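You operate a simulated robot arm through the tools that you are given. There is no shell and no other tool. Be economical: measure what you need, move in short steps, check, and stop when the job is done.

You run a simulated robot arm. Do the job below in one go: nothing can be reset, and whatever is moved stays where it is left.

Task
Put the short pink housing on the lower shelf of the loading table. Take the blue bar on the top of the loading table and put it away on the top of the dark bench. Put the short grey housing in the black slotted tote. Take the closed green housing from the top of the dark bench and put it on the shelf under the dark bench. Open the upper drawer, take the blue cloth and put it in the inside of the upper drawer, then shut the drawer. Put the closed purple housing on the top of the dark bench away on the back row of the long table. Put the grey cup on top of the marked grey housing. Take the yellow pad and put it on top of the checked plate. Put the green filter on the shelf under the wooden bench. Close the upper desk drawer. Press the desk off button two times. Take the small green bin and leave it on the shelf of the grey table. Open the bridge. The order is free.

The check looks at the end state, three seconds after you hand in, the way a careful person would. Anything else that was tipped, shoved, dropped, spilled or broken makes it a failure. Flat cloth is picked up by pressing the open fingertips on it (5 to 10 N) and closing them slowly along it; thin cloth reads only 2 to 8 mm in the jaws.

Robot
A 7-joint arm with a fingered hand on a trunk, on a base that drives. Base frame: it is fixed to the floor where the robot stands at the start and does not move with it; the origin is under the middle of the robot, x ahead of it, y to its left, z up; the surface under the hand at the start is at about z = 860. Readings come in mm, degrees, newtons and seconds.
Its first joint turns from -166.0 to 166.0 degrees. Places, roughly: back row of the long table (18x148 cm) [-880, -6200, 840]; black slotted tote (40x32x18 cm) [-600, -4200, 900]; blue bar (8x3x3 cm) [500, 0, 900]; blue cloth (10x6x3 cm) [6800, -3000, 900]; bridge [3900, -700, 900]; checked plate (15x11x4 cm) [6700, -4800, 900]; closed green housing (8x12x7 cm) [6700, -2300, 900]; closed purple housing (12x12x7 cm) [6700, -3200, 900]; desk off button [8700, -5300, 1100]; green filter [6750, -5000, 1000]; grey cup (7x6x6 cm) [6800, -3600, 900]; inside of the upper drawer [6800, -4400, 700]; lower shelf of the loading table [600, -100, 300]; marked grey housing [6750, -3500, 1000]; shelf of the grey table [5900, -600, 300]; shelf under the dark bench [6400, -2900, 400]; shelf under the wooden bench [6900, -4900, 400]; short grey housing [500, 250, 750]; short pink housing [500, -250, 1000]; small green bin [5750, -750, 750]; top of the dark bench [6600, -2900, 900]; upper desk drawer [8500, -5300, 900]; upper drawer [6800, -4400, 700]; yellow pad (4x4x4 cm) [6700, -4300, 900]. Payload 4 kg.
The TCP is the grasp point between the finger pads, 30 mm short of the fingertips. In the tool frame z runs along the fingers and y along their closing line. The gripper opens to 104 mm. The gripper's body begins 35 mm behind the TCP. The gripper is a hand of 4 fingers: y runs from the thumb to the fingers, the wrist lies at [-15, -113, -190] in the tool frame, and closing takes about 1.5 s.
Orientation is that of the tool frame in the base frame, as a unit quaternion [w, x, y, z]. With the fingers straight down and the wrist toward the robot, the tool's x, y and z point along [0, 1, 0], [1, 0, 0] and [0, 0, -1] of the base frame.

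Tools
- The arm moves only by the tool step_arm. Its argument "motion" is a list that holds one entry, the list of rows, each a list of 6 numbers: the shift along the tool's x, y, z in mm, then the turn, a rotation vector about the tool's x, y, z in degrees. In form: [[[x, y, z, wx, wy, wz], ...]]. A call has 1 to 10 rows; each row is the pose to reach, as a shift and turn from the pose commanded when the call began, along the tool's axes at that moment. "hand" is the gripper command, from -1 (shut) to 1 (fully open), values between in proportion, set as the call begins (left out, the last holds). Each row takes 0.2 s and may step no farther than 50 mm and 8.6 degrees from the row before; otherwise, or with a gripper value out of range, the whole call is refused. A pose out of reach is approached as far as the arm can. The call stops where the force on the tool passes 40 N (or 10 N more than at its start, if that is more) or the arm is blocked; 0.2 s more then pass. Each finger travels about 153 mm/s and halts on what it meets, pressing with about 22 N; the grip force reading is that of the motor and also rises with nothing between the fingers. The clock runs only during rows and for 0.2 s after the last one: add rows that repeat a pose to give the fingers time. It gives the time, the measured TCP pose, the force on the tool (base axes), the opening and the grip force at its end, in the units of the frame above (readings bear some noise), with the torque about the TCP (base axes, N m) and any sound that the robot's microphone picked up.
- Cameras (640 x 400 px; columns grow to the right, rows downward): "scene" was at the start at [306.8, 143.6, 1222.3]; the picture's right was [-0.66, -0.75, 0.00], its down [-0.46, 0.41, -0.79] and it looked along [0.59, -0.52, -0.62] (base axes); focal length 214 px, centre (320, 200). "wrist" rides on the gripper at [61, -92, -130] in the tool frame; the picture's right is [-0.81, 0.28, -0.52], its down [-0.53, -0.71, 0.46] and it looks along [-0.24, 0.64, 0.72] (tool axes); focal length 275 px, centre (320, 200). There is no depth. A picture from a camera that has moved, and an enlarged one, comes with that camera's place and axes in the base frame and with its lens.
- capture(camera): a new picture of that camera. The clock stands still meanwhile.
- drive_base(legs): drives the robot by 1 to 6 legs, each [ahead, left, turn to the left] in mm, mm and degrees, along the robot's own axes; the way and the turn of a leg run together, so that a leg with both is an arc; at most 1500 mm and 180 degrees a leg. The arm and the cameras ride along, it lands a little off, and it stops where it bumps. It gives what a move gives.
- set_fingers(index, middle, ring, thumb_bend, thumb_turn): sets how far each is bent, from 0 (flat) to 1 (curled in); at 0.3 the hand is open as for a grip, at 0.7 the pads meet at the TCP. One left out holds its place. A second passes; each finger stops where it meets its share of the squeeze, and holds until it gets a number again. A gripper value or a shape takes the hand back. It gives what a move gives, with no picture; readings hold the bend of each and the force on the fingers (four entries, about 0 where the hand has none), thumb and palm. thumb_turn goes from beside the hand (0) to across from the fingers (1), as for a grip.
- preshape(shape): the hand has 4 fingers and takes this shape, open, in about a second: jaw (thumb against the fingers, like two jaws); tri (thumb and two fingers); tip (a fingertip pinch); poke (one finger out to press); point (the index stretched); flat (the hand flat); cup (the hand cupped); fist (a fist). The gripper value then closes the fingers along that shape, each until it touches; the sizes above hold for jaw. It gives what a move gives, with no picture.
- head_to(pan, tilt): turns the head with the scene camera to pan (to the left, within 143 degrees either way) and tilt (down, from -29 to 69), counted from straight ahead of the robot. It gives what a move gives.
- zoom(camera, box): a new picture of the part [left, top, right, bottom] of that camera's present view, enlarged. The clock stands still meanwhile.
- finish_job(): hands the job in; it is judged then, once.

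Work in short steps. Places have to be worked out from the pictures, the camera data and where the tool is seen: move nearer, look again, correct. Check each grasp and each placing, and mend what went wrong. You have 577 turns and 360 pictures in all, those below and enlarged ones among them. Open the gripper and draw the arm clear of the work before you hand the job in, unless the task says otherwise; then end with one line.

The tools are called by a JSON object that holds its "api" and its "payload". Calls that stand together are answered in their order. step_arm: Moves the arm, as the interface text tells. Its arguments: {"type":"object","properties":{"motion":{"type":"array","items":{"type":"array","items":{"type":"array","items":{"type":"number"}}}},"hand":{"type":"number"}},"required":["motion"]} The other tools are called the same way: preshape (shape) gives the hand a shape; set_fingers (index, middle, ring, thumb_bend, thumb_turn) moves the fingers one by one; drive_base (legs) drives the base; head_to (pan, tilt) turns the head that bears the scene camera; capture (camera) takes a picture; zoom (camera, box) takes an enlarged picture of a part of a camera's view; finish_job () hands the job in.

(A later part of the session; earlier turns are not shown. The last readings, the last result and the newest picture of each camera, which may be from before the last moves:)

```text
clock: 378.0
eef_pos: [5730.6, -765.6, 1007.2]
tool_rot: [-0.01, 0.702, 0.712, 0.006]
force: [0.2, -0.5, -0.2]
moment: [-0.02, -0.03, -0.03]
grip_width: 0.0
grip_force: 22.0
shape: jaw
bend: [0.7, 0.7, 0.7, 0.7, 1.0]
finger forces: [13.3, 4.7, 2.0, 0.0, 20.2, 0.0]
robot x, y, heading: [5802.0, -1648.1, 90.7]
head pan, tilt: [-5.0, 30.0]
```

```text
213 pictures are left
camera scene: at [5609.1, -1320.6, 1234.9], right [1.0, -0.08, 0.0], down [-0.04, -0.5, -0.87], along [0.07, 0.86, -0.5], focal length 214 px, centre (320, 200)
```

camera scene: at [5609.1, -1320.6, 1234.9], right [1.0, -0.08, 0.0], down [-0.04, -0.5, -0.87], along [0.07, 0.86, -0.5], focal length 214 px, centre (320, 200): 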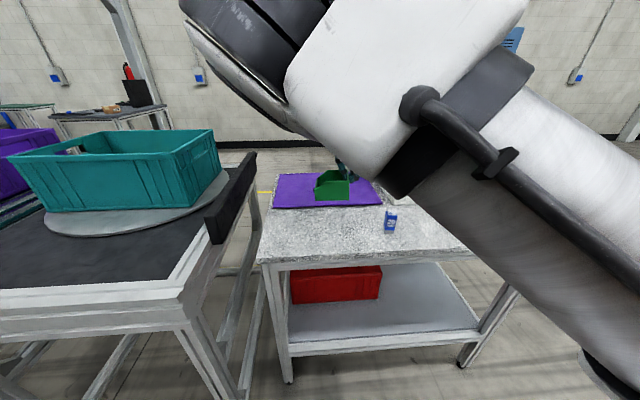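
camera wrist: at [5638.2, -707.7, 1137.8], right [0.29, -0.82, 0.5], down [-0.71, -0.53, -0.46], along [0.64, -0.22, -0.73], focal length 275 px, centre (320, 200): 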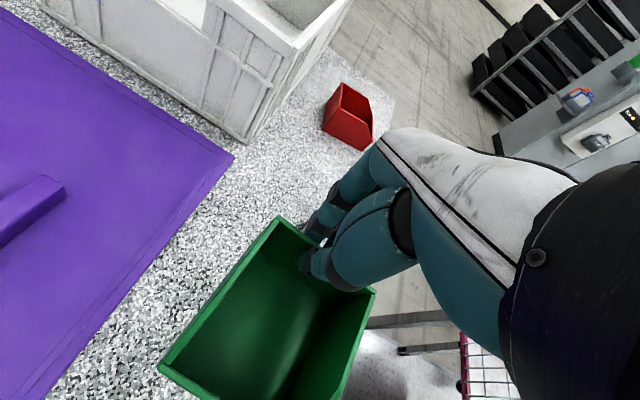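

Turned. I lower to the table, release, and rise.

{"api": "step_arm", "payload": {"motion": [[[0, 0, 40, 0, 0, 0], [0, 0, 80, 0, 0, 0], [0, 0, 100, 0, 0, 0], [0, 0, 106, 0, 0, 0], [0, 0, 111, 0, 0, 0], [0, 0, 116, 0, 0, 0], [0, 0, 120, 0, 0, 0]]]}}

{"api": "step_arm", "payload": {"motion": [[[0, 0, 0, 0, 0, 0], [0, 0, 0, 0, 0, 0], [0, 0, 0, 0, 0, 0], [0, 0, -25, 0, 0, 0], [0, 0, -65, 0, 0, 0], [0, 0, -110, 0, 0, 0], [0, 0, -150, 0, 0, 0]]], "hand": 0.05}}

{"api": "step_arm", "payload": {"motion": [[[40, 0, -20, 0, 0, -8], [40, 0, -20, 0, 0, -16], [40, 0, -20, 0, 0, -24], [40, 0, -20, 0, 0, -32], [40, 0, -20, 0, 0, -40], [40, 0, -20, 0, 0, -48], [40, 0, -20, 0, 0, -56], [40, 0, -20, 0, 0, -64], [40, 0, -20, 0, 0, -72], [40, 0, -20, 0, 0, -80]]], "hand": 1}}

{"api": "capture", "payload": {"camera": "wrist"}}

```text
clock: 379.6
eef_pos: [5728.6, -765.0, 888.6]
tool_rot: [-0.011, 0.701, 0.713, 0.007]
force: [-3.2, -2.6, 29.5]
moment: [-0.07, 0.08, 0.0]
grip_width: 0.0
grip_force: 21.6
shape: jaw
bend: [0.7, 0.71, 0.7, 0.7, 1.0]
finger forces: [15.8, 6.6, 2.6, 0.0, 27.4, 0.0]
robot x, y, heading: [5804.5, -1651.1, 90.4]
head pan, tilt: [-5.0, 30.0]
```

```text
clock: 381.2
eef_pos: [5730.8, -767.4, 1035.1]
tool_rot: [-0.009, 0.701, 0.713, 0.005]
force: [0.3, -0.6, -0.1]
moment: [-0.05, -0.04, 0.0]
grip_width: 54.2
grip_force: 0.0
shape: jaw
bend: [0.74, 0.44, 0.4, 0.68, 1.0]
finger forces: [0.0, 0.0, 0.0, 0.0, 0.0, 0.1]
robot x, y, heading: [5801.6, -1647.6, 90.6]
head pan, tilt: [-5.0, 30.0]
```

```text
clock: 383.4
eef_pos: [5730.3, -726.4, 1057.1]
tool_rot: [-0.003, 0.077, 0.997, 0.011]
force: [-0.6, 0.0, -0.8]
moment: [0.01, -0.02, 0.02]
grip_width: 103.9
grip_force: 0.0
shape: jaw
bend: [0.3, 0.3, 0.3, 0.3, 0.98]
finger forces: [0.0, 0.1, 0.0, 0.0, 0.1, 0.1]
robot x, y, heading: [5802.6, -1651.7, 90.6]
head pan, tilt: [-5.0, 30.0]
```

```text
212 pictures are left
camera wrist: at [5655.1, -810.0, 1185.6], right [0.85, 0.13, 0.52], down [0.41, -0.78, -0.47], along [0.34, 0.61, -0.71], focal length 275 px, centre (320, 200)
```

wrist: 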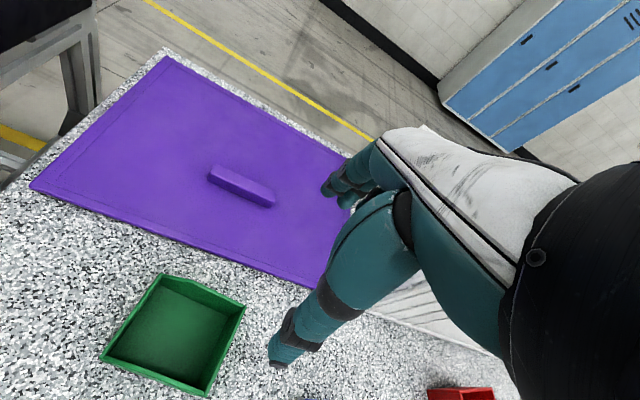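

The bin now lies across: back wall at x≈5726, y −728…−809. I position over it at (5684,−763), jaws full open, and lower to z≈945.

{"api": "step_arm", "payload": {"motion": [[[20, -22, 0, 0, 0, 0], [40, -44, 0, 0, 0, 0], [40, -44, 40, 0, 0, 0], [40, -44, 80, 0, 0, 0], [40, -44, 112, 0, 0, 0], [40, -44, 112, 0, 0, 0]]]}}

{"api": "capture", "payload": {"camera": "wrist"}}

{"api": "zoom", "payload": {"camera": "scene", "box": [280, 150, 400, 250]}}

```text
clock: 384.8
eef_pos: [5682.9, -760.3, 943.2]
tool_rot: [-0.004, 0.079, 0.997, 0.012]
force: [-0.1, 1.0, 1.2]
moment: [-0.01, -0.01, -0.02]
grip_width: 103.8
grip_force: 0.1
shape: jaw
bend: [0.3, 0.3, 0.3, 0.3, 0.98]
finger forces: [0.0, 0.0, 0.1, 0.0, 0.1, 0.0]
robot x, y, heading: [5804.7, -1644.6, 90.7]
head pan, tilt: [-5.0, 30.0]
```

```text
211 pictures are left
camera wrist: at [5608.6, -843.2, 1071.7], right [0.85, 0.13, 0.52], down [0.41, -0.78, -0.47], along [0.34, 0.61, -0.71], focal length 275 px, centre (320, 200)
```

wrist: 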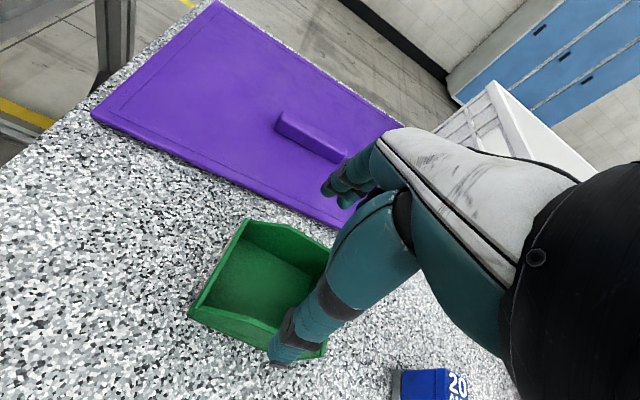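

```text
4.00 times, centred on (340, 200) of scene
camera zoom: at [5609.1, -1320.6, 1234.9], right [1.0, -0.08, 0.0], down [-0.04, -0.5, -0.87], along [0.07, 0.86, -0.5], focal length 858 px, centre (240, 200)
```

zoom: 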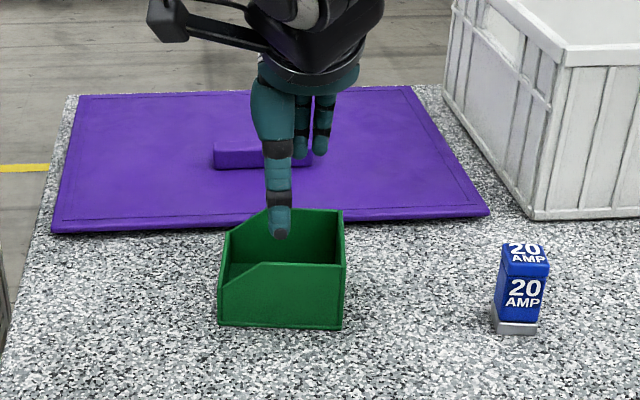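

The tall part of the side walls is x 5672–5726. I shift 14 mm right, and lower to z≈876, checking for contact.

{"api": "step_arm", "payload": {"motion": [[[-14, -3, 15, 0, 0, 0], [-14, -3, 40, 0, 0, 0], [-14, -3, 57, 0, 0, 0], [-14, -3, 67, 0, 0, 0]]]}}

{"api": "step_arm", "payload": {"motion": [[[0, 0, 0, 0, 0, 0], [0, 0, 0, 0, 0, 0], [0, 0, 0, 0, 0, 0], [0, 0, 0, 0, 0, 0], [0, 0, 0, 0, 0, 0], [0, 0, 0, 0, 0, 0], [0, 0, 0, 0, 0, 0]]], "hand": -1}}

{"api": "step_arm", "payload": {"motion": [[[0, 0, -15, 0, 0, 0], [0, 0, -30, 0, 0, 0], [0, 0, -60, 0, 0, 0], [0, 0, -90, 0, 0, 0], [0, 0, -120, 0, 0, 0]]]}}

{"api": "capture", "payload": {"camera": "wrist"}}

```text
clock: 385.8
eef_pos: [5695.5, -764.4, 875.9]
tool_rot: [-0.003, 0.08, 0.997, 0.011]
force: [-0.4, 0.1, 0.3]
moment: [0.03, -0.01, 0.0]
grip_width: 103.9
grip_force: 0.0
shape: jaw
bend: [0.3, 0.3, 0.3, 0.3, 0.98]
finger forces: [0.8, 0.0, 0.0, 0.0, 0.1, 0.0]
robot x, y, heading: [5806.5, -1649.2, 90.7]
head pan, tilt: [-5.0, 30.0]
```

```text
clock: 387.4
eef_pos: [5694.9, -763.8, 876.3]
tool_rot: [-0.003, 0.079, 0.997, 0.011]
force: [0.4, 0.1, 0.3]
moment: [-0.02, -0.03, -0.02]
grip_width: 82.6
grip_force: 21.8
shape: jaw
bend: [0.29, 0.36, 0.33, 0.47, 0.98]
finger forces: [15.2, 8.7, 2.7, 0.0, 26.9, 0.0]
robot x, y, heading: [5804.6, -1647.1, 90.6]
head pan, tilt: [-5.0, 30.0]
```

```text
clock: 388.6
eef_pos: [5695.4, -767.5, 996.7]
tool_rot: [-0.003, 0.078, 0.997, 0.011]
force: [0.3, 0.3, -1.2]
moment: [-0.07, -0.02, -0.01]
grip_width: 82.7
grip_force: 22.2
shape: jaw
bend: [0.29, 0.36, 0.33, 0.47, 0.98]
finger forces: [15.0, 8.7, 2.7, 0.0, 26.8, 0.0]
robot x, y, heading: [5804.1, -1650.2, 90.7]
head pan, tilt: [-5.0, 30.0]
```

```text
209 pictures are left
camera wrist: at [5620.4, -849.9, 1124.4], right [0.85, 0.13, 0.52], down [0.41, -0.78, -0.47], along [0.34, 0.61, -0.71], focal length 275 px, centre (320, 200)
```

wrist: 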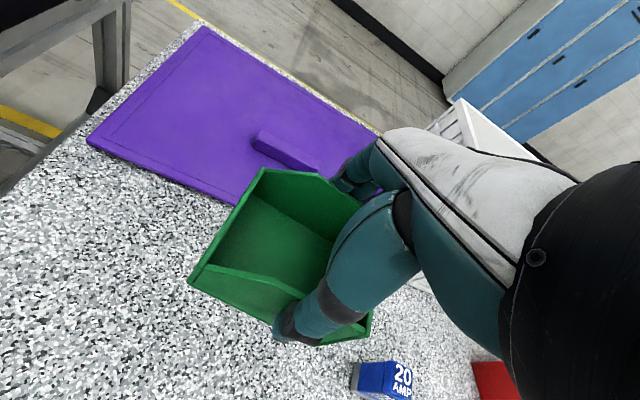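

Firm grip at 83 mm. I back off 310 mm, shift right and lower in front of the shelf.

{"api": "drive_base", "payload": {"legs": [[-300, 0, 0]]}}

{"api": "step_arm", "payload": {"motion": [[[-45, 7, 0, 0, 0, 0], [-90, 14, 0, 0, 0, 0], [-135, 21, 0, 0, 0, 0], [-180, 28, 0, 0, 0, 0], [-220, 35, 0, 0, 0, 0], [-240, 38, 30, 0, 0, 0], [-240, 38, 78, 0, 0, 0], [-240, 38, 126, 0, 0, 0], [-240, 38, 174, 0, 0, 0], [-240, 38, 222, 0, 0, 0]]]}}

{"api": "step_arm", "payload": {"motion": [[[0, 0, 48, 0, 0, 0], [0, 0, 96, 0, 0, 0], [0, 0, 144, 0, 0, 0], [0, 0, 192, 0, 0, 0], [0, 0, 240, 0, 0, 0], [0, 0, 288, 0, 0, 0]]]}}

{"api": "capture", "payload": {"camera": "scene"}}

```text
clock: 390.6
eef_pos: [5696.3, -1060.7, 996.1]
tool_rot: [-0.004, 0.079, 0.997, 0.011]
force: [0.4, -0.5, 0.0]
moment: [-0.01, -0.02, 0.05]
grip_width: 82.5
grip_force: 22.0
shape: jaw
bend: [0.29, 0.36, 0.33, 0.47, 0.98]
finger forces: [15.0, 8.6, 2.7, 0.0, 26.7, 0.1]
robot x, y, heading: [5807.9, -1945.0, 90.8]
head pan, tilt: [-5.0, 30.0]
```

```text
clock: 392.9
eef_pos: [5937.8, -1057.3, 770.7]
tool_rot: [-0.003, 0.077, 0.997, 0.011]
force: [0.1, -0.6, -1.6]
moment: [0.01, -0.01, -0.03]
grip_width: 82.5
grip_force: 21.9
shape: jaw
bend: [0.29, 0.36, 0.33, 0.47, 0.98]
finger forces: [14.6, 8.6, 2.6, 0.0, 26.0, 0.0]
robot x, y, heading: [5803.8, -1946.2, 90.5]
head pan, tilt: [-5.0, 30.0]
```

```text
clock: 394.2
eef_pos: [5933.9, -1049.1, 487.7]
tool_rot: [-0.003, 0.079, 0.997, 0.011]
force: [-0.5, 0.2, -0.4]
moment: [0.01, -0.03, 0.0]
grip_width: 82.4
grip_force: 21.8
shape: jaw
bend: [0.29, 0.36, 0.33, 0.47, 0.98]
finger forces: [14.3, 8.6, 2.7, 0.1, 25.7, 0.1]
robot x, y, heading: [5806.9, -1944.0, 90.7]
head pan, tilt: [-5.0, 30.0]
```

```text
208 pictures are left
camera scene: at [5611.7, -1615.2, 1234.9], right [1.0, -0.08, 0.0], down [-0.04, -0.5, -0.87], along [0.07, 0.86, -0.5], focal length 214 px, centre (320, 200)
```

scene: 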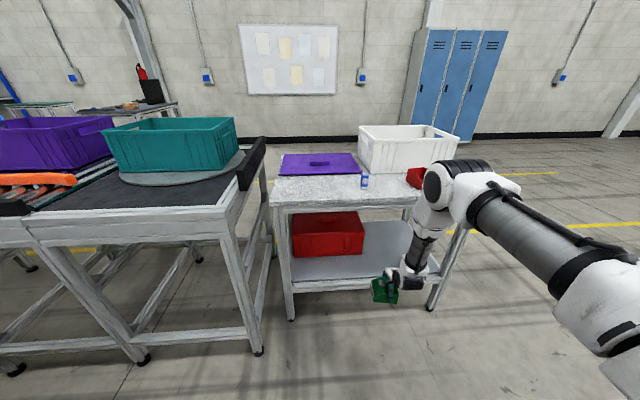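

I extend 80 mm and drive in 120 mm, ending at y≈−850.

{"api": "step_arm", "payload": {"motion": [[[5, 40, 0, 0, 0, 0], [10, 80, 0, 0, 0, 0], [10, 80, 0, 0, 0, 0]]]}}

{"api": "drive_base", "payload": {"legs": [[120, 0, 0]]}}

{"api": "capture", "payload": {"camera": "wrist"}}

{"api": "zoom", "payload": {"camera": "scene", "box": [260, 130, 540, 330]}}

```text
clock: 395.1
eef_pos: [5937.3, -968.4, 485.6]
tool_rot: [-0.003, 0.077, 0.997, 0.009]
force: [0.9, -0.2, -1.2]
moment: [-0.01, -0.01, 0.0]
grip_width: 82.3
grip_force: 22.0
shape: jaw
bend: [0.29, 0.36, 0.33, 0.47, 0.98]
finger forces: [14.2, 8.7, 2.7, 0.0, 25.7, 0.0]
robot x, y, heading: [5805.2, -1947.3, 90.4]
head pan, tilt: [-5.0, 30.0]
```

```text
clock: 396.3
eef_pos: [5936.1, -847.2, 485.6]
tool_rot: [-0.004, 0.079, 0.997, 0.01]
force: [-0.1, -0.9, -1.3]
moment: [0.04, -0.03, 0.03]
grip_width: 82.5
grip_force: 21.8
shape: jaw
bend: [0.29, 0.36, 0.33, 0.47, 0.98]
finger forces: [14.2, 8.7, 2.7, 0.0, 25.7, 0.0]
robot x, y, heading: [5804.2, -1819.8, 90.6]
head pan, tilt: [-5.0, 30.0]
```

```text
207 pictures are left
camera wrist: at [5863.1, -930.8, 614.5], right [0.85, 0.13, 0.52], down [0.41, -0.78, -0.47], along [0.34, 0.61, -0.71], focal length 275 px, centre (320, 200)
```

wrist: 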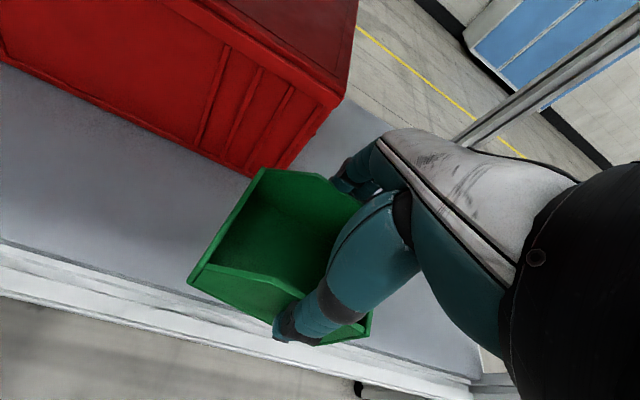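

```text
2.00 times, centred on (400, 230) of scene
camera zoom: at [5611.0, -1494.0, 1234.9], right [1.0, -0.08, 0.0], down [-0.04, -0.5, -0.87], along [0.07, 0.86, -0.5], focal length 429 px, centre (160, 140)
```

zoom: 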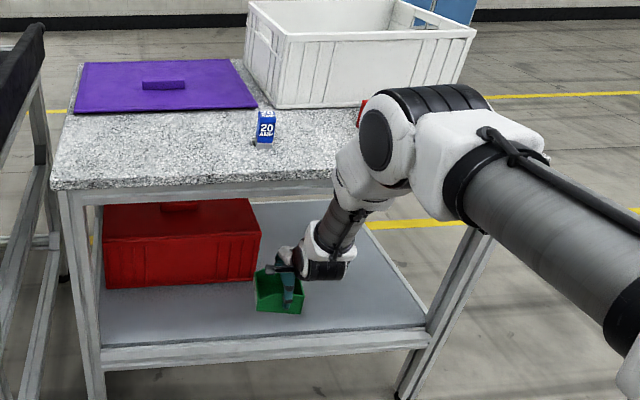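

The bin is over the shelf and clear of the red box. I lower slowly until contact.

{"api": "step_arm", "payload": {"motion": [[[0, 0, 20, 0, 0, 0], [0, 0, 35, 0, 0, 0], [0, 0, 43, 0, 0, 0], [0, 0, 49, 0, 0, 0], [0, 0, 55, 0, 0, 0], [0, 0, 61, 0, 0, 0], [0, 0, 67, 0, 0, 0], [0, 0, 73, 0, 0, 0], [0, 0, 79, 0, 0, 0], [0, 0, 85, 0, 0, 0]]]}}

{"api": "capture", "payload": {"camera": "wrist"}}

```text
clock: 398.5
eef_pos: [5937.2, -846.1, 401.5]
tool_rot: [-0.003, 0.078, 0.997, 0.01]
force: [-0.3, -0.2, -0.8]
moment: [-0.02, -0.02, -0.01]
grip_width: 82.3
grip_force: 22.0
shape: jaw
bend: [0.29, 0.36, 0.33, 0.47, 0.98]
finger forces: [14.2, 8.6, 2.8, 0.0, 25.6, 0.1]
robot x, y, heading: [5806.3, -1820.7, 90.4]
head pan, tilt: [-5.0, 30.0]
```

```text
205 pictures are left
camera wrist: at [5863.1, -929.2, 529.3], right [0.85, 0.13, 0.52], down [0.41, -0.78, -0.47], along [0.34, 0.61, -0.71], focal length 275 px, centre (320, 200)
```

wrist: 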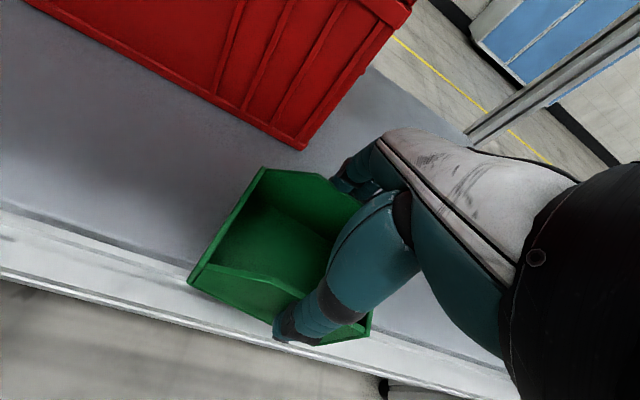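

No contact yet: the shelf is lower (~300). I also move 25 mm deeper to sit safely inside the rim, then keep lowering.

{"api": "step_arm", "payload": {"motion": [[[0, 25, 0, 0, 0, 0], [0, 25, 20, 0, 0, 0], [0, 25, 30, 0, 0, 0], [0, 25, 36, 0, 0, 0], [0, 25, 42, 0, 0, 0], [0, 25, 48, 0, 0, 0], [0, 25, 54, 0, 0, 0], [0, 25, 60, 0, 0, 0], [0, 25, 66, 0, 0, 0], [0, 25, 72, 0, 0, 0]]]}}

{"api": "capture", "payload": {"camera": "wrist"}}

{"api": "zoom", "payload": {"camera": "scene", "box": [260, 130, 540, 330]}}

```text
clock: 399.6
eef_pos: [5940.0, -814.8, 372.6]
tool_rot: [-0.004, 0.079, 0.997, 0.017]
force: [-0.8, -4.5, 18.1]
moment: [-0.36, -0.01, 0.0]
grip_width: 79.1
grip_force: 22.1
shape: jaw
bend: [0.31, 0.37, 0.35, 0.49, 0.98]
finger forces: [11.2, 7.7, 3.4, 0.0, 28.2, 0.0]
robot x, y, heading: [5803.9, -1821.1, 90.4]
head pan, tilt: [-5.0, 30.0]
stopped in row 5: the force on the tool passed its limit at 44 N (the readings are from after the stop); the commanded pose is now the measured one
```

```text
204 pictures are left
camera wrist: at [5866.0, -899.6, 499.5], right [0.85, 0.13, 0.52], down [0.41, -0.77, -0.48], along [0.34, 0.62, -0.71], focal length 275 px, centre (320, 200)
```

wrist: 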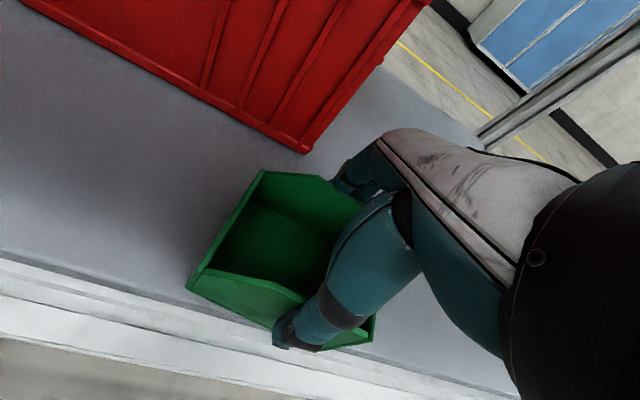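

```text
2.00 times, centred on (400, 230) of scene
camera zoom: at [5610.9, -1494.9, 1235.1], right [1.0, -0.08, 0.0], down [-0.04, -0.5, -0.87], along [0.07, 0.86, -0.5], focal length 429 px, centre (160, 140)
```

zoom: 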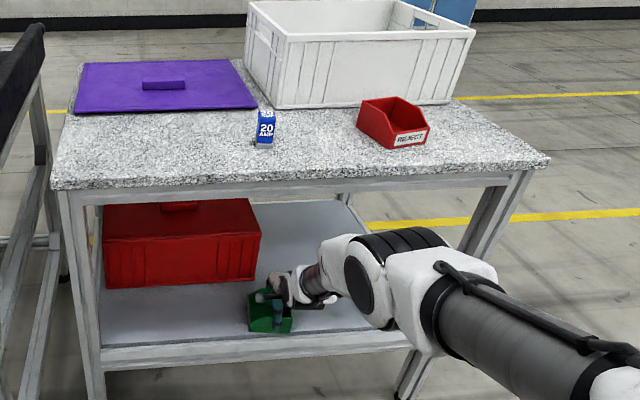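

Contact (shelf z≈335), bin fully on the shelf. I release and rise carefully.

{"api": "step_arm", "payload": {"motion": [[[0, 0, -2, 0, 0, 0], [0, 0, -2, 0, 0, 0], [0, 0, -2, 0, 0, 0], [0, 0, -2, 0, 0, 0], [0, 0, -20, 0, 0, 0], [0, 0, -45, 0, 0, 0], [0, 0, -75, 0, 0, 0]]], "hand": 1}}

{"api": "capture", "payload": {"camera": "wrist"}}

{"api": "zoom", "payload": {"camera": "scene", "box": [260, 130, 540, 330]}}

```text
clock: 401.2
eef_pos: [5941.3, -820.3, 446.0]
tool_rot: [-0.004, 0.08, 0.997, 0.014]
force: [0.0, -1.0, -1.2]
moment: [0.01, 0.03, 0.01]
grip_width: 103.5
grip_force: 0.1
shape: jaw
bend: [0.3, 0.3, 0.3, 0.3, 0.98]
finger forces: [0.0, 0.0, 0.0, 0.0, 0.0, 0.0]
robot x, y, heading: [5805.1, -1821.7, 90.5]
head pan, tilt: [-5.0, 30.0]
```

```text
202 pictures are left
camera wrist: at [5866.4, -905.2, 573.4], right [0.85, 0.13, 0.52], down [0.41, -0.77, -0.48], along [0.34, 0.62, -0.71], focal length 275 px, centre (320, 200)
```

wrist: 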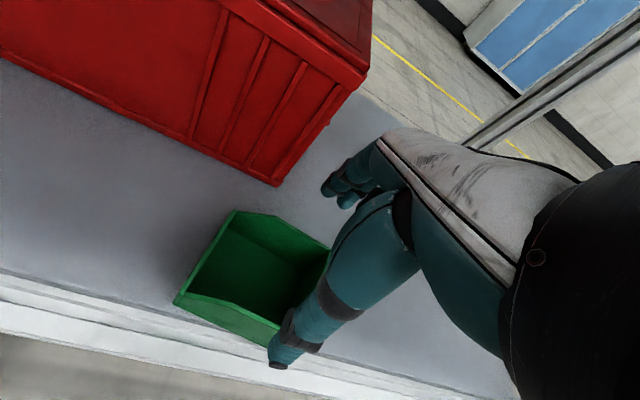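

```text
2.00 times, centred on (400, 230) of scene
camera zoom: at [5611.0, -1494.1, 1234.9], right [1.0, -0.08, 0.0], down [-0.04, -0.5, -0.87], along [0.07, 0.86, -0.5], focal length 429 px, centre (160, 140)
```

zoom: 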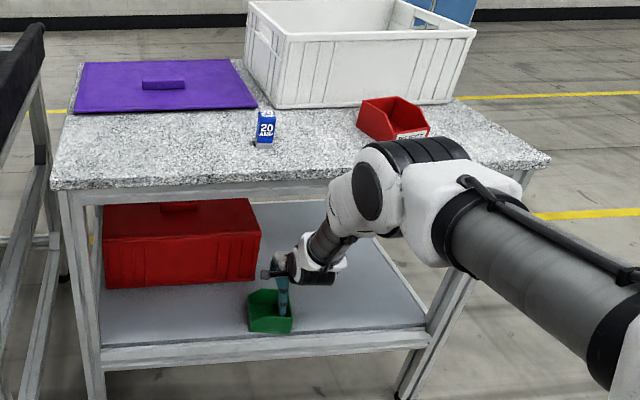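

The bin stands on the shelf. I back out, raise the arm, then look left at the conveyor with the orange handle (the bridge).

{"api": "drive_base", "payload": {"legs": [[-260, 0, 0]]}}

{"api": "step_arm", "payload": {"motion": [[[0, -40, -25, 0, 0, 0], [0, -80, -50, 0, 0, 0], [0, -110, -85, 0, 0, 0], [0, -130, -130, 0, 0, 0], [0, -140, -178, 0, 0, 0], [0, -140, -226, 0, 0, 0], [0, -140, -274, 0, 0, 0], [0, -140, -322, 0, 0, 0], [0, -140, -370, 0, 0, 0], [0, -140, -418, 0, 0, 0]]]}}

{"api": "head_to", "payload": {"pan": 55, "tilt": 15}}

{"api": "capture", "payload": {"camera": "scene"}}

```text
clock: 403.0
eef_pos: [5942.7, -1082.9, 446.9]
tool_rot: [-0.003, 0.078, 0.997, 0.016]
force: [0.2, -0.8, -1.1]
moment: [0.0, -0.02, -0.03]
grip_width: 103.6
grip_force: 0.0
shape: jaw
bend: [0.3, 0.3, 0.3, 0.3, 0.98]
finger forces: [0.0, 0.1, 0.0, 0.0, 0.1, 0.0]
robot x, y, heading: [5809.7, -2087.0, 90.6]
head pan, tilt: [-5.0, 30.0]
```

```text
clock: 405.2
eef_pos: [5921.2, -1235.6, 859.9]
tool_rot: [-0.005, 0.078, 0.997, 0.014]
force: [0.0, -0.4, 0.1]
moment: [0.03, 0.01, -0.01]
grip_width: 103.9
grip_force: 0.1
shape: jaw
bend: [0.3, 0.3, 0.3, 0.3, 0.98]
finger forces: [0.1, 0.0, 0.0, 0.0, 0.1, 0.0]
robot x, y, heading: [5806.8, -2084.1, 90.6]
head pan, tilt: [-5.0, 30.0]
```

```text
clock: 406.5
eef_pos: [5921.7, -1233.3, 860.3]
tool_rot: [-0.004, 0.078, 0.997, 0.015]
force: [-0.5, -0.6, 0.1]
moment: [0.02, -0.01, 0.0]
grip_width: 103.8
grip_force: 0.0
shape: jaw
bend: [0.3, 0.3, 0.3, 0.3, 0.98]
finger forces: [0.1, 0.0, 0.0, 0.0, 0.0, 0.1]
robot x, y, heading: [5807.8, -2083.1, 90.7]
head pan, tilt: [55.0, 15.0]
```

```text
200 pictures are left
camera scene: at [5529.3, -1794.6, 1259.1], right [0.57, 0.82, 0.0], down [0.21, -0.15, -0.97], along [-0.8, 0.55, -0.26], focal length 214 px, centre (320, 200)
```

scene: 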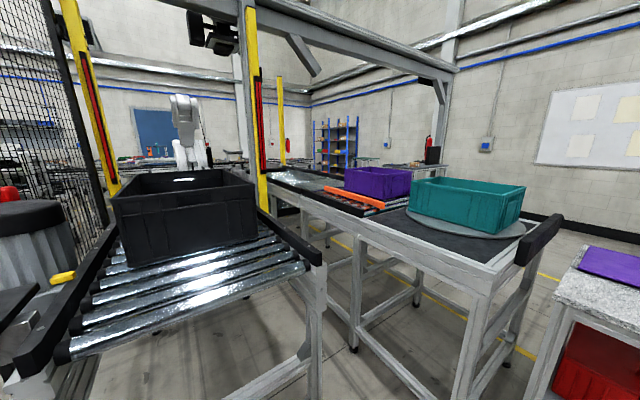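

{"api": "zoom", "payload": {"camera": "scene", "box": [250, 140, 450, 270]}}

```text
3.08 times, centred on (350, 205) of scene
camera zoom: at [5529.3, -1794.6, 1259.1], right [0.57, 0.82, 0.0], down [0.21, -0.15, -0.97], along [-0.8, 0.55, -0.26], focal length 660 px, centre (228, 185)
```

zoom: 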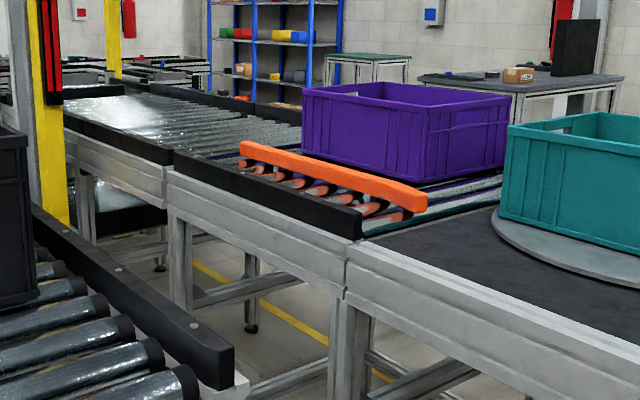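

I'll inspect the bridge when I pass by later. Now the dark bench again: raise the arm, step away, turn to face +x and strafe to y≈−3300.

{"api": "step_arm", "payload": {"motion": [[[0, 0, -48, 0, 0, 0], [0, 0, -96, 0, 0, 0], [0, 0, -144, 0, 0, 0], [0, 0, -192, 0, 0, 0], [0, 0, -240, 0, 0, 0], [0, 0, -288, 0, 0, 0], [0, 0, -336, 0, 0, 0], [0, 0, -384, 0, 0, 0], [0, 0, -430, 0, 0, 0]]]}}

{"api": "drive_base", "payload": {"legs": [[0, 230, 0], [0, 0, -90.7], [0, -1200, 0], [130, 0, 0]]}}

{"api": "head_to", "payload": {"pan": -10, "tilt": 28}}

{"api": "capture", "payload": {"camera": "scene"}}

{"api": "capture", "payload": {"camera": "wrist"}}

```text
clock: 408.5
eef_pos: [5925.4, -1246.7, 1291.2]
tool_rot: [-0.003, 0.078, 0.997, 0.015]
force: [-0.5, -0.6, 0.3]
moment: [-0.05, -0.02, 0.01]
grip_width: 103.9
grip_force: 0.0
shape: jaw
bend: [0.3, 0.3, 0.3, 0.3, 0.98]
finger forces: [0.0, 0.1, 0.0, 0.1, 0.1, 0.0]
robot x, y, heading: [5803.2, -2086.1, 90.4]
head pan, tilt: [55.0, 15.0]
```

```text
clock: 420.7
eef_pos: [6540.2, -3415.4, 1291.0]
tool_rot: [0.008, 0.763, 0.646, 0.013]
force: [-1.0, -0.4, -0.9]
moment: [-0.01, 0.01, -0.02]
grip_width: 103.7
grip_force: 0.2
shape: jaw
bend: [0.3, 0.3, 0.3, 0.3, 0.98]
finger forces: [0.0, 0.1, 0.1, 0.1, 0.1, 0.0]
robot x, y, heading: [5703.4, -3290.0, 0.0]
head pan, tilt: [55.0, 15.0]
```

```text
clock: 422.1
eef_pos: [6539.4, -3415.2, 1291.4]
tool_rot: [0.008, 0.762, 0.647, 0.015]
force: [-0.1, 0.1, 0.0]
moment: [-0.01, -0.02, -0.03]
grip_width: 103.8
grip_force: 0.0
shape: jaw
bend: [0.3, 0.3, 0.3, 0.3, 0.98]
finger forces: [0.1, 0.0, 0.1, 0.0, 0.0, 0.0]
robot x, y, heading: [5701.6, -3289.3, 0.2]
head pan, tilt: [-10.0, 28.0]
```

```text
198 pictures are left
camera scene: at [6031.9, -3103.3, 1238.1], right [-0.17, -0.99, 0.0], down [-0.46, 0.08, -0.88], along [0.87, -0.15, -0.47], focal length 214 px, centre (320, 200)
```

scene: 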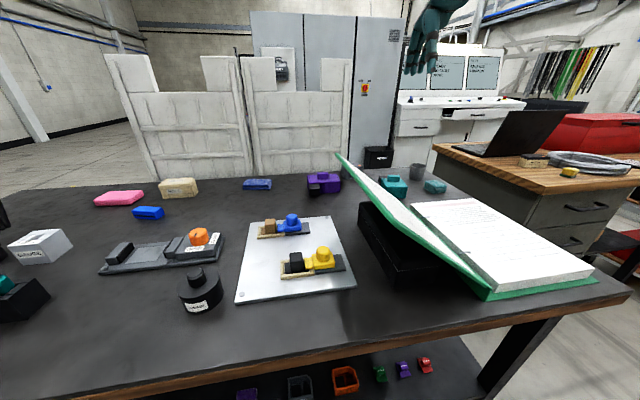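

```text
197 pictures are left
camera wrist: at [6454.5, -3339.9, 1418.1], right [0.12, -0.85, 0.52], down [-0.78, -0.41, -0.48], along [0.62, -0.34, -0.71], focal length 275 px, centre (320, 200)
```

wrist: 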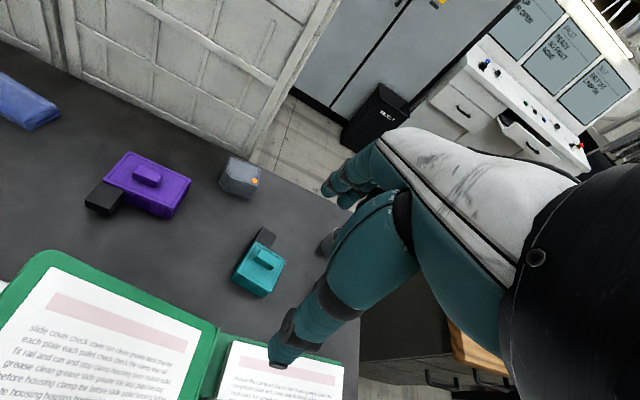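

The marked grey housing (orange dot) is near (6837,−3375) and a grey cup near (6795,−3636). The reach is long, so I'll test: forward 80 to the bench, align, and stretch over the cup.

{"api": "drive_base", "payload": {"legs": [[75, 0, 0], [0, -215, 0]]}}

{"api": "head_to", "payload": {"pan": -15, "tilt": 25}}

{"api": "zoom", "payload": {"camera": "scene", "box": [260, 130, 460, 260]}}

{"api": "capture", "payload": {"camera": "wrist"}}

```text
clock: 424.4
eef_pos: [6615.5, -3631.1, 1291.2]
tool_rot: [0.008, 0.763, 0.646, 0.014]
force: [-0.2, 0.7, -0.3]
moment: [0.02, 0.0, -0.01]
grip_width: 103.8
grip_force: 0.1
shape: jaw
bend: [0.3, 0.3, 0.3, 0.3, 0.98]
finger forces: [0.0, 0.1, 0.1, 0.0, 0.1, 0.1]
robot x, y, heading: [5775.9, -3507.2, 0.3]
head pan, tilt: [-10.0, 28.0]
```

```text
clock: 425.1
eef_pos: [6616.1, -3630.9, 1290.6]
tool_rot: [0.008, 0.763, 0.646, 0.013]
force: [0.5, -0.4, -0.6]
moment: [-0.01, 0.01, -0.05]
grip_width: 104.0
grip_force: 0.1
shape: jaw
bend: [0.3, 0.3, 0.3, 0.3, 0.98]
finger forces: [0.1, 0.0, 0.0, 0.0, 0.0, 0.0]
robot x, y, heading: [5777.9, -3506.7, 0.2]
head pan, tilt: [-15.0, 25.0]
```

```text
3.08 times, centred on (360, 195) of scene
camera zoom: at [6107.0, -3328.3, 1242.9], right [-0.25, -0.97, 0.0], down [-0.41, 0.11, -0.91], along [0.88, -0.23, -0.42], focal length 660 px, centre (197, 215)
```

zoom: 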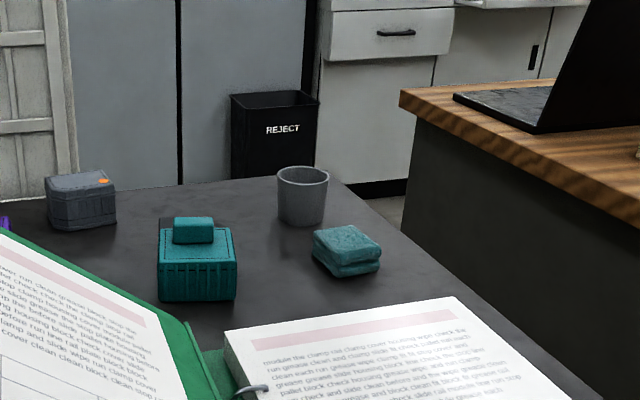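

```text
195 pictures are left
camera wrist: at [6530.7, -3556.2, 1418.1], right [0.12, -0.85, 0.52], down [-0.78, -0.41, -0.48], along [0.62, -0.34, -0.71], focal length 275 px, centre (320, 200)
```

wrist: 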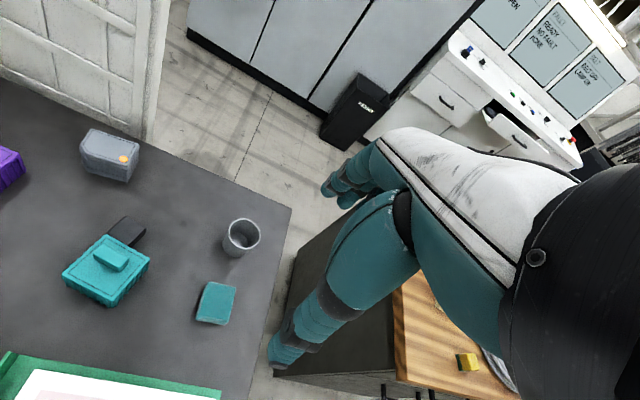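

Cup centre ≈ (6767,−3628), 70 mm tall; marked housing top z≈944 at (6842,−3378). I move above the cup, squaring the hand.

{"api": "step_arm", "payload": {"motion": [[[8, 42, 15, 0, 0, -3], [15, 80, 40, 0, 0, -6], [22, 115, 70, 0, 0, -9.5], [28, 148, 100, 0, 0, -9.5], [28, 148, 145, 0, 0, -9.5], [28, 148, 190, 0, 0, -9.5], [28, 148, 230, 0, 0, -9.5], [28, 148, 230, 0, 0, -9.5]]], "hand": 0.9}}

{"api": "capture", "payload": {"camera": "wrist"}}

{"api": "zoom", "payload": {"camera": "scene", "box": [260, 130, 460, 260]}}

```text
clock: 426.9
eef_pos: [6771.7, -3626.0, 1065.6]
tool_rot: [0.009, 0.707, 0.707, 0.012]
force: [-0.4, -0.1, -0.5]
moment: [0.01, -0.02, -0.04]
grip_width: 99.1
grip_force: 0.1
shape: jaw
bend: [0.32, 0.31, 0.3, 0.31, 0.98]
finger forces: [0.0, 0.0, 0.0, 0.1, 0.0, 0.0]
robot x, y, heading: [5777.6, -3505.0, 0.3]
head pan, tilt: [-15.0, 25.0]
```

```text
194 pictures are left
camera wrist: at [6675.4, -3564.8, 1192.0], right [0.26, -0.81, 0.52], down [-0.7, -0.53, -0.48], along [0.67, -0.24, -0.71], focal length 275 px, centre (320, 200)
```

wrist: 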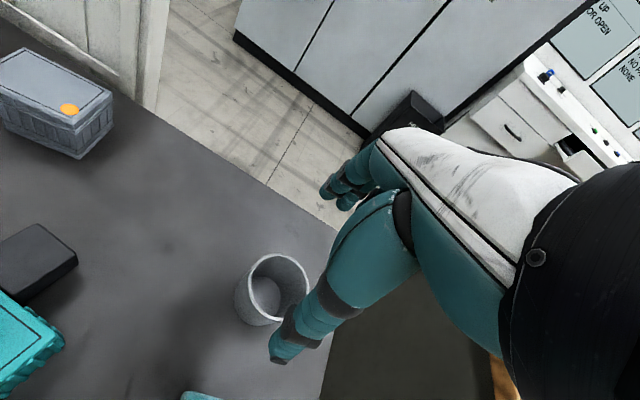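

```text
3.08 times, centred on (360, 195) of scene
camera zoom: at [6107.0, -3328.4, 1242.9], right [-0.25, -0.97, 0.0], down [-0.41, 0.11, -0.91], along [0.88, -0.23, -0.42], focal length 660 px, centre (197, 215)
```

zoom: 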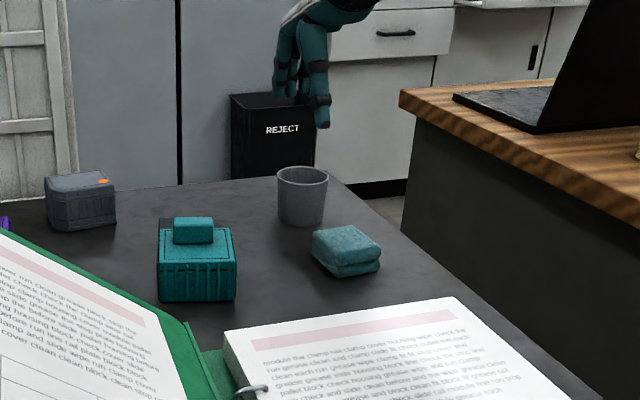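

Lined up (cup at ≈(6774,−3632)). I lower to z≈946 and close.

{"api": "step_arm", "payload": {"motion": [[[-6, 2, 40, 0, 0, 0], [-6, 2, 80, 0, 0, 0], [-6, 2, 105, 0, 0, 0], [-6, 2, 119, 0, 0, 0], [-6, 2, 119, 0, 0, 0]]]}}

{"api": "step_arm", "payload": {"motion": [[[0, 0, 0, 0, 0, 0], [0, 0, 0, 0, 0, 0], [0, 0, 0, 0, 0, 0], [0, 0, 0, 0, 0, 0], [0, 0, 0, 0, 0, 0], [0, 0, 0, 0, 0, 0], [0, 0, 0, 0, 0, 0]]], "hand": -1}}

{"api": "zoom", "payload": {"camera": "scene", "box": [260, 130, 460, 260]}}

```text
clock: 428.1
eef_pos: [6778.6, -3630.8, 945.9]
tool_rot: [0.009, 0.706, 0.708, 0.012]
force: [-0.4, 0.0, -0.2]
moment: [-0.02, -0.01, -0.02]
grip_width: 98.8
grip_force: 0.1
shape: jaw
bend: [0.32, 0.31, 0.3, 0.31, 0.98]
finger forces: [0.1, 0.0, 0.0, 0.1, 0.0, 0.0]
robot x, y, heading: [5776.5, -3504.2, 0.3]
head pan, tilt: [-15.0, 25.0]
```

```text
clock: 429.7
eef_pos: [6779.0, -3631.3, 946.5]
tool_rot: [0.008, 0.706, 0.708, 0.012]
force: [-0.3, 0.5, 0.6]
moment: [0.0, -0.05, 0.05]
grip_width: 46.4
grip_force: 21.8
shape: jaw
bend: [0.74, 0.46, 0.49, 0.71, 1.0]
finger forces: [10.6, 6.3, 2.6, 0.0, 19.8, 0.0]
robot x, y, heading: [5776.8, -3503.7, 0.1]
head pan, tilt: [-15.0, 25.0]
```

```text
3.08 times, centred on (360, 195) of scene
camera zoom: at [6107.1, -3328.4, 1242.9], right [-0.25, -0.97, 0.0], down [-0.41, 0.11, -0.91], along [0.88, -0.23, -0.42], focal length 660 px, centre (197, 215)
```

zoom: 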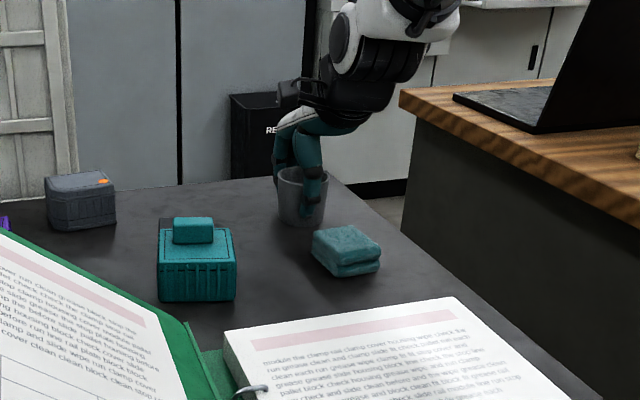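

Gripped. I lift 130 mm, and strafe the base left 252 mm to bring it beside the marked housing.

{"api": "step_arm", "payload": {"motion": [[[0, 0, -20, 0, 0, 0], [0, 0, -60, 0, 0, 0], [0, 0, -100, 0, 0, 0], [0, 0, -130, 0, 0, 0]]]}}

{"api": "drive_base", "payload": {"legs": [[0, 250, 0]]}}

{"api": "step_arm", "payload": {"motion": [[[0, 20, 0, 0, 0, 0], [0, 40, 0, 0, 0, 0], [0, 60, 0, 0, 0, 0], [0, 60, 0, 0, 0, 0], [0, 60, 0, 0, 0, 0]]]}}

{"api": "capture", "payload": {"camera": "wrist"}}

{"api": "zoom", "payload": {"camera": "scene", "box": [260, 110, 460, 240]}}

```text
clock: 430.7
eef_pos: [6776.2, -3632.2, 1076.2]
tool_rot: [0.008, 0.706, 0.708, 0.013]
force: [0.2, -0.2, -1.8]
moment: [0.03, -0.01, 0.02]
grip_width: 46.5
grip_force: 22.3
shape: jaw
bend: [0.74, 0.46, 0.49, 0.71, 1.0]
finger forces: [10.5, 6.3, 2.8, 0.0, 19.9, 0.1]
robot x, y, heading: [5775.5, -3507.0, 0.3]
head pan, tilt: [-15.0, 25.0]
```

```text
clock: 432.5
eef_pos: [6774.7, -3386.0, 1076.4]
tool_rot: [0.008, 0.707, 0.707, 0.013]
force: [0.0, 0.1, -0.3]
moment: [0.0, 0.02, 0.02]
grip_width: 46.1
grip_force: 22.5
shape: jaw
bend: [0.74, 0.46, 0.49, 0.71, 1.0]
finger forces: [10.6, 6.3, 2.8, 0.1, 19.8, 0.0]
robot x, y, heading: [5772.6, -3257.7, -0.2]
head pan, tilt: [-15.0, 25.0]
```

```text
clock: 433.7
eef_pos: [6835.3, -3387.6, 1077.4]
tool_rot: [0.008, 0.707, 0.707, 0.012]
force: [0.2, 0.3, -0.7]
moment: [0.01, 0.01, 0.0]
grip_width: 46.7
grip_force: 21.9
shape: jaw
bend: [0.74, 0.46, 0.49, 0.71, 1.0]
finger forces: [10.6, 6.3, 2.8, 0.1, 19.9, 0.1]
robot x, y, heading: [5776.1, -3256.3, 0.2]
head pan, tilt: [-15.0, 25.0]
```

```text
191 pictures are left
camera wrist: at [6739.5, -3326.2, 1205.3], right [0.26, -0.81, 0.52], down [-0.7, -0.53, -0.48], along [0.67, -0.24, -0.71], focal length 275 px, centre (320, 200)
```

wrist: 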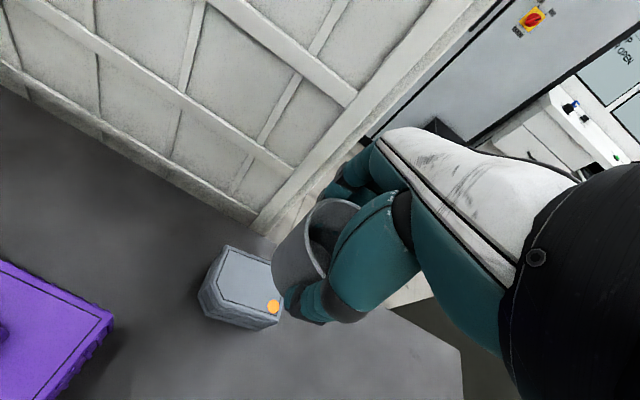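

```text
3.08 times, centred on (360, 175) of scene
camera zoom: at [6106.8, -3080.3, 1242.9], right [-0.26, -0.97, 0.0], down [-0.41, 0.11, -0.91], along [0.88, -0.23, -0.42], focal length 660 px, centre (197, 277)
```

zoom: 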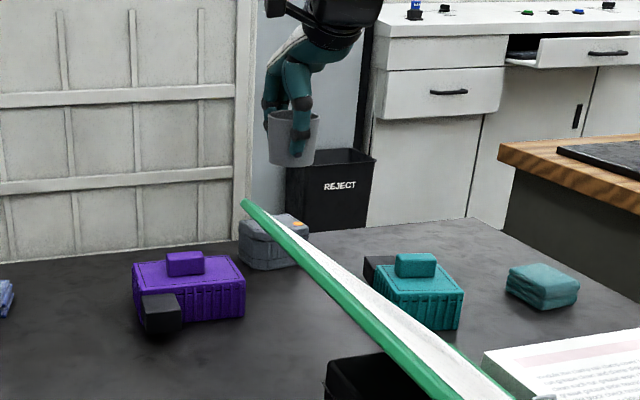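

The marked housing's top is centred at (6845,−3375). I shift +10/+12 mm and lower to just above it (TCP z≈998).

{"api": "step_arm", "payload": {"motion": [[[6, 5, 0, 0, 0, 0], [12, 10, 20, 0, 0, 0], [12, 10, 50, 0, 0, 0], [12, 10, 78, 0, 0, 0], [12, 10, 78, 0, 0, 0]]]}}

{"api": "capture", "payload": {"camera": "wrist"}}

{"api": "zoom", "payload": {"camera": "scene", "box": [260, 110, 460, 240]}}

```text
clock: 434.9
eef_pos: [6846.4, -3374.3, 998.8]
tool_rot: [0.008, 0.707, 0.707, 0.012]
force: [0.9, 0.3, -0.5]
moment: [0.01, 0.01, 0.0]
grip_width: 46.7
grip_force: 21.6
shape: jaw
bend: [0.74, 0.46, 0.49, 0.71, 1.0]
finger forces: [10.6, 6.3, 2.9, 0.0, 19.8, 0.1]
robot x, y, heading: [5777.0, -3260.6, 0.2]
head pan, tilt: [-15.0, 25.0]
```

```text
189 pictures are left
camera wrist: at [6751.6, -3313.3, 1126.5], right [0.26, -0.81, 0.52], down [-0.7, -0.53, -0.48], along [0.67, -0.24, -0.71], focal length 275 px, centre (320, 200)
```

wrist: 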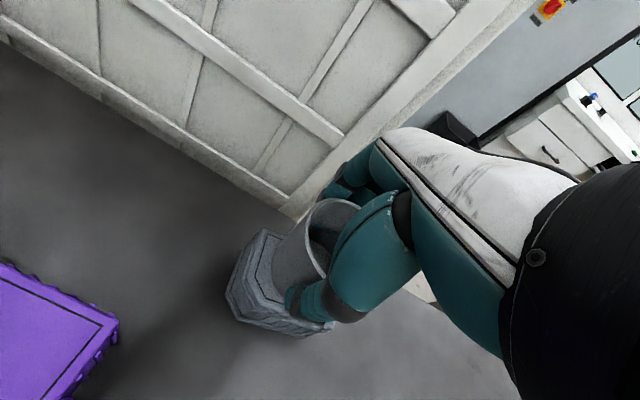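

```text
3.08 times, centred on (360, 175) of scene
camera zoom: at [6106.7, -3080.3, 1242.9], right [-0.26, -0.97, 0.0], down [-0.41, 0.11, -0.91], along [0.88, -0.23, -0.42], focal length 660 px, centre (197, 277)
```

zoom: 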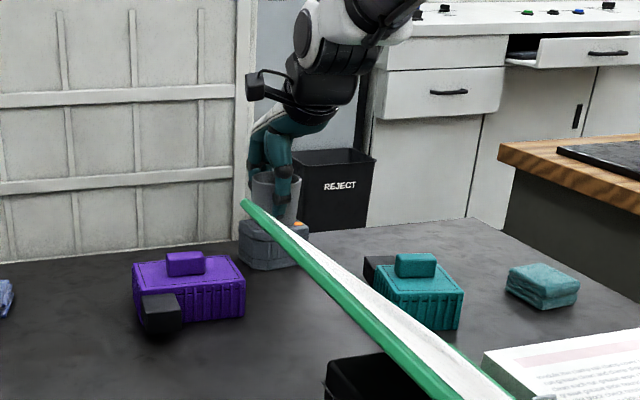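

Well over the housing. I lower gently to contact.

{"api": "step_arm", "payload": {"motion": [[[-3, 0, 4, 0, 0, 0], [-3, 0, 7, 0, 0, 0], [-3, 0, 10, 0, 0, 0]]]}}

{"api": "zoom", "payload": {"camera": "scene", "box": [310, 150, 390, 200]}}

```text
clock: 435.7
eef_pos: [6849.1, -3376.4, 994.4]
tool_rot: [0.012, 0.707, 0.707, 0.015]
force: [-0.2, 1.1, 29.8]
moment: [-0.03, 0.13, -0.02]
grip_width: 48.0
grip_force: 21.9
shape: jaw
bend: [0.74, 0.46, 0.5, 0.71, 1.0]
finger forces: [12.2, 7.5, 3.0, 0.0, 23.7, 0.0]
robot x, y, heading: [5771.0, -3260.7, 0.2]
head pan, tilt: [-15.0, 25.0]
```

```text
8.00 times, centred on (350, 175) of scene
camera zoom: at [6105.4, -3080.1, 1243.3], right [-0.26, -0.97, 0.0], down [-0.41, 0.11, -0.91], along [0.88, -0.23, -0.42], focal length 1716 px, centre (80, 400)
```

zoom: 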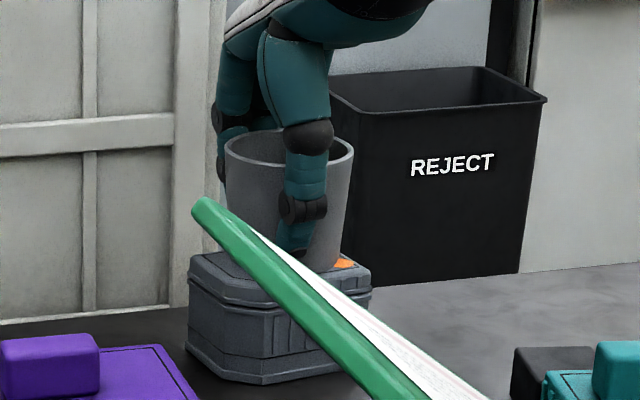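

In contact and centred. I ease up, open, and rise straight.

{"api": "step_arm", "payload": {"motion": [[[0, 0, -3, 0, 0, 0], [0, 0, -3, 0, 0, 0]]]}}

{"api": "step_arm", "payload": {"motion": [[[0, 0, 0, 0, 0, 0], [0, 0, 0, 0, 0, 0], [0, 0, 0, 0, 0, 0], [0, 0, 0, 0, 0, 0], [0, 0, -15, 0, 0, 0], [0, 0, -40, 0, 0, 0], [0, 0, -80, 0, 0, 0], [0, 0, -120, 0, 0, 0]]], "hand": 0.7}}

{"api": "zoom", "payload": {"camera": "scene", "box": [310, 150, 390, 200]}}

{"api": "capture", "payload": {"camera": "wrist"}}

```text
clock: 436.3
eef_pos: [6848.7, -3377.2, 995.2]
tool_rot: [0.01, 0.707, 0.707, 0.013]
force: [2.8, 1.6, 25.5]
moment: [-0.02, -0.09, 0.02]
grip_width: 47.9
grip_force: 22.1
shape: jaw
bend: [0.74, 0.45, 0.49, 0.72, 1.0]
finger forces: [13.3, 8.0, 3.7, 0.0, 21.7, 0.0]
robot x, y, heading: [5777.1, -3260.1, -0.0]
head pan, tilt: [-15.0, 25.0]
```

```text
clock: 438.1
eef_pos: [6844.2, -3378.5, 1113.5]
tool_rot: [0.009, 0.707, 0.707, 0.012]
force: [0.1, -0.3, -0.6]
moment: [-0.02, 0.02, 0.03]
grip_width: 88.3
grip_force: 0.1
shape: jaw
bend: [0.27, 0.33, 0.31, 0.44, 0.99]
finger forces: [0.1, 0.1, 0.0, 0.1, 0.0, 0.0]
robot x, y, heading: [5775.9, -3256.9, 0.3]
head pan, tilt: [-15.0, 25.0]
```

```text
8.00 times, centred on (350, 175) of scene
camera zoom: at [6106.9, -3080.3, 1242.8], right [-0.26, -0.97, 0.0], down [-0.41, 0.11, -0.91], along [0.88, -0.23, -0.42], focal length 1716 px, centre (80, 400)
```

zoom: 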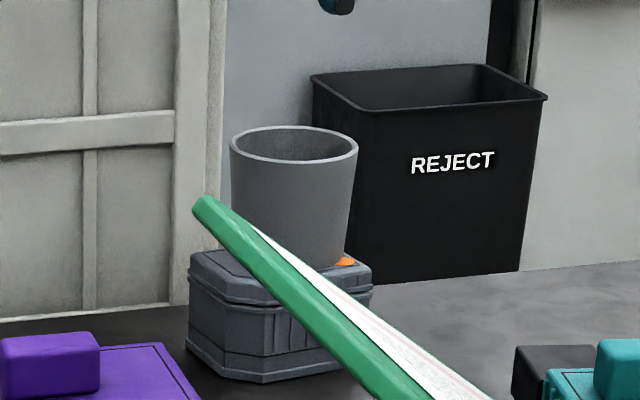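

```text
185 pictures are left
camera wrist: at [6748.8, -3317.3, 1240.6], right [0.26, -0.81, 0.52], down [-0.7, -0.53, -0.48], along [0.67, -0.24, -0.71], focal length 275 px, centre (320, 200)
```

wrist: 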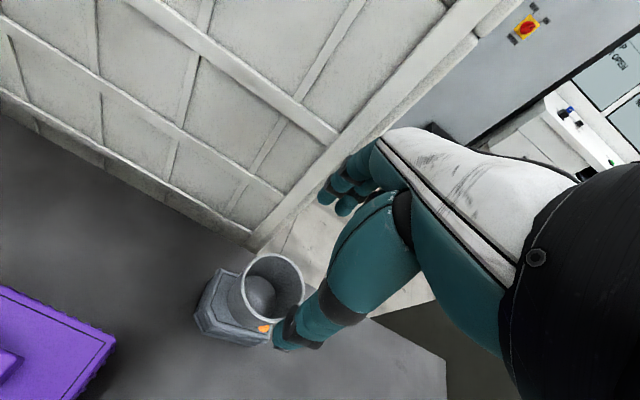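

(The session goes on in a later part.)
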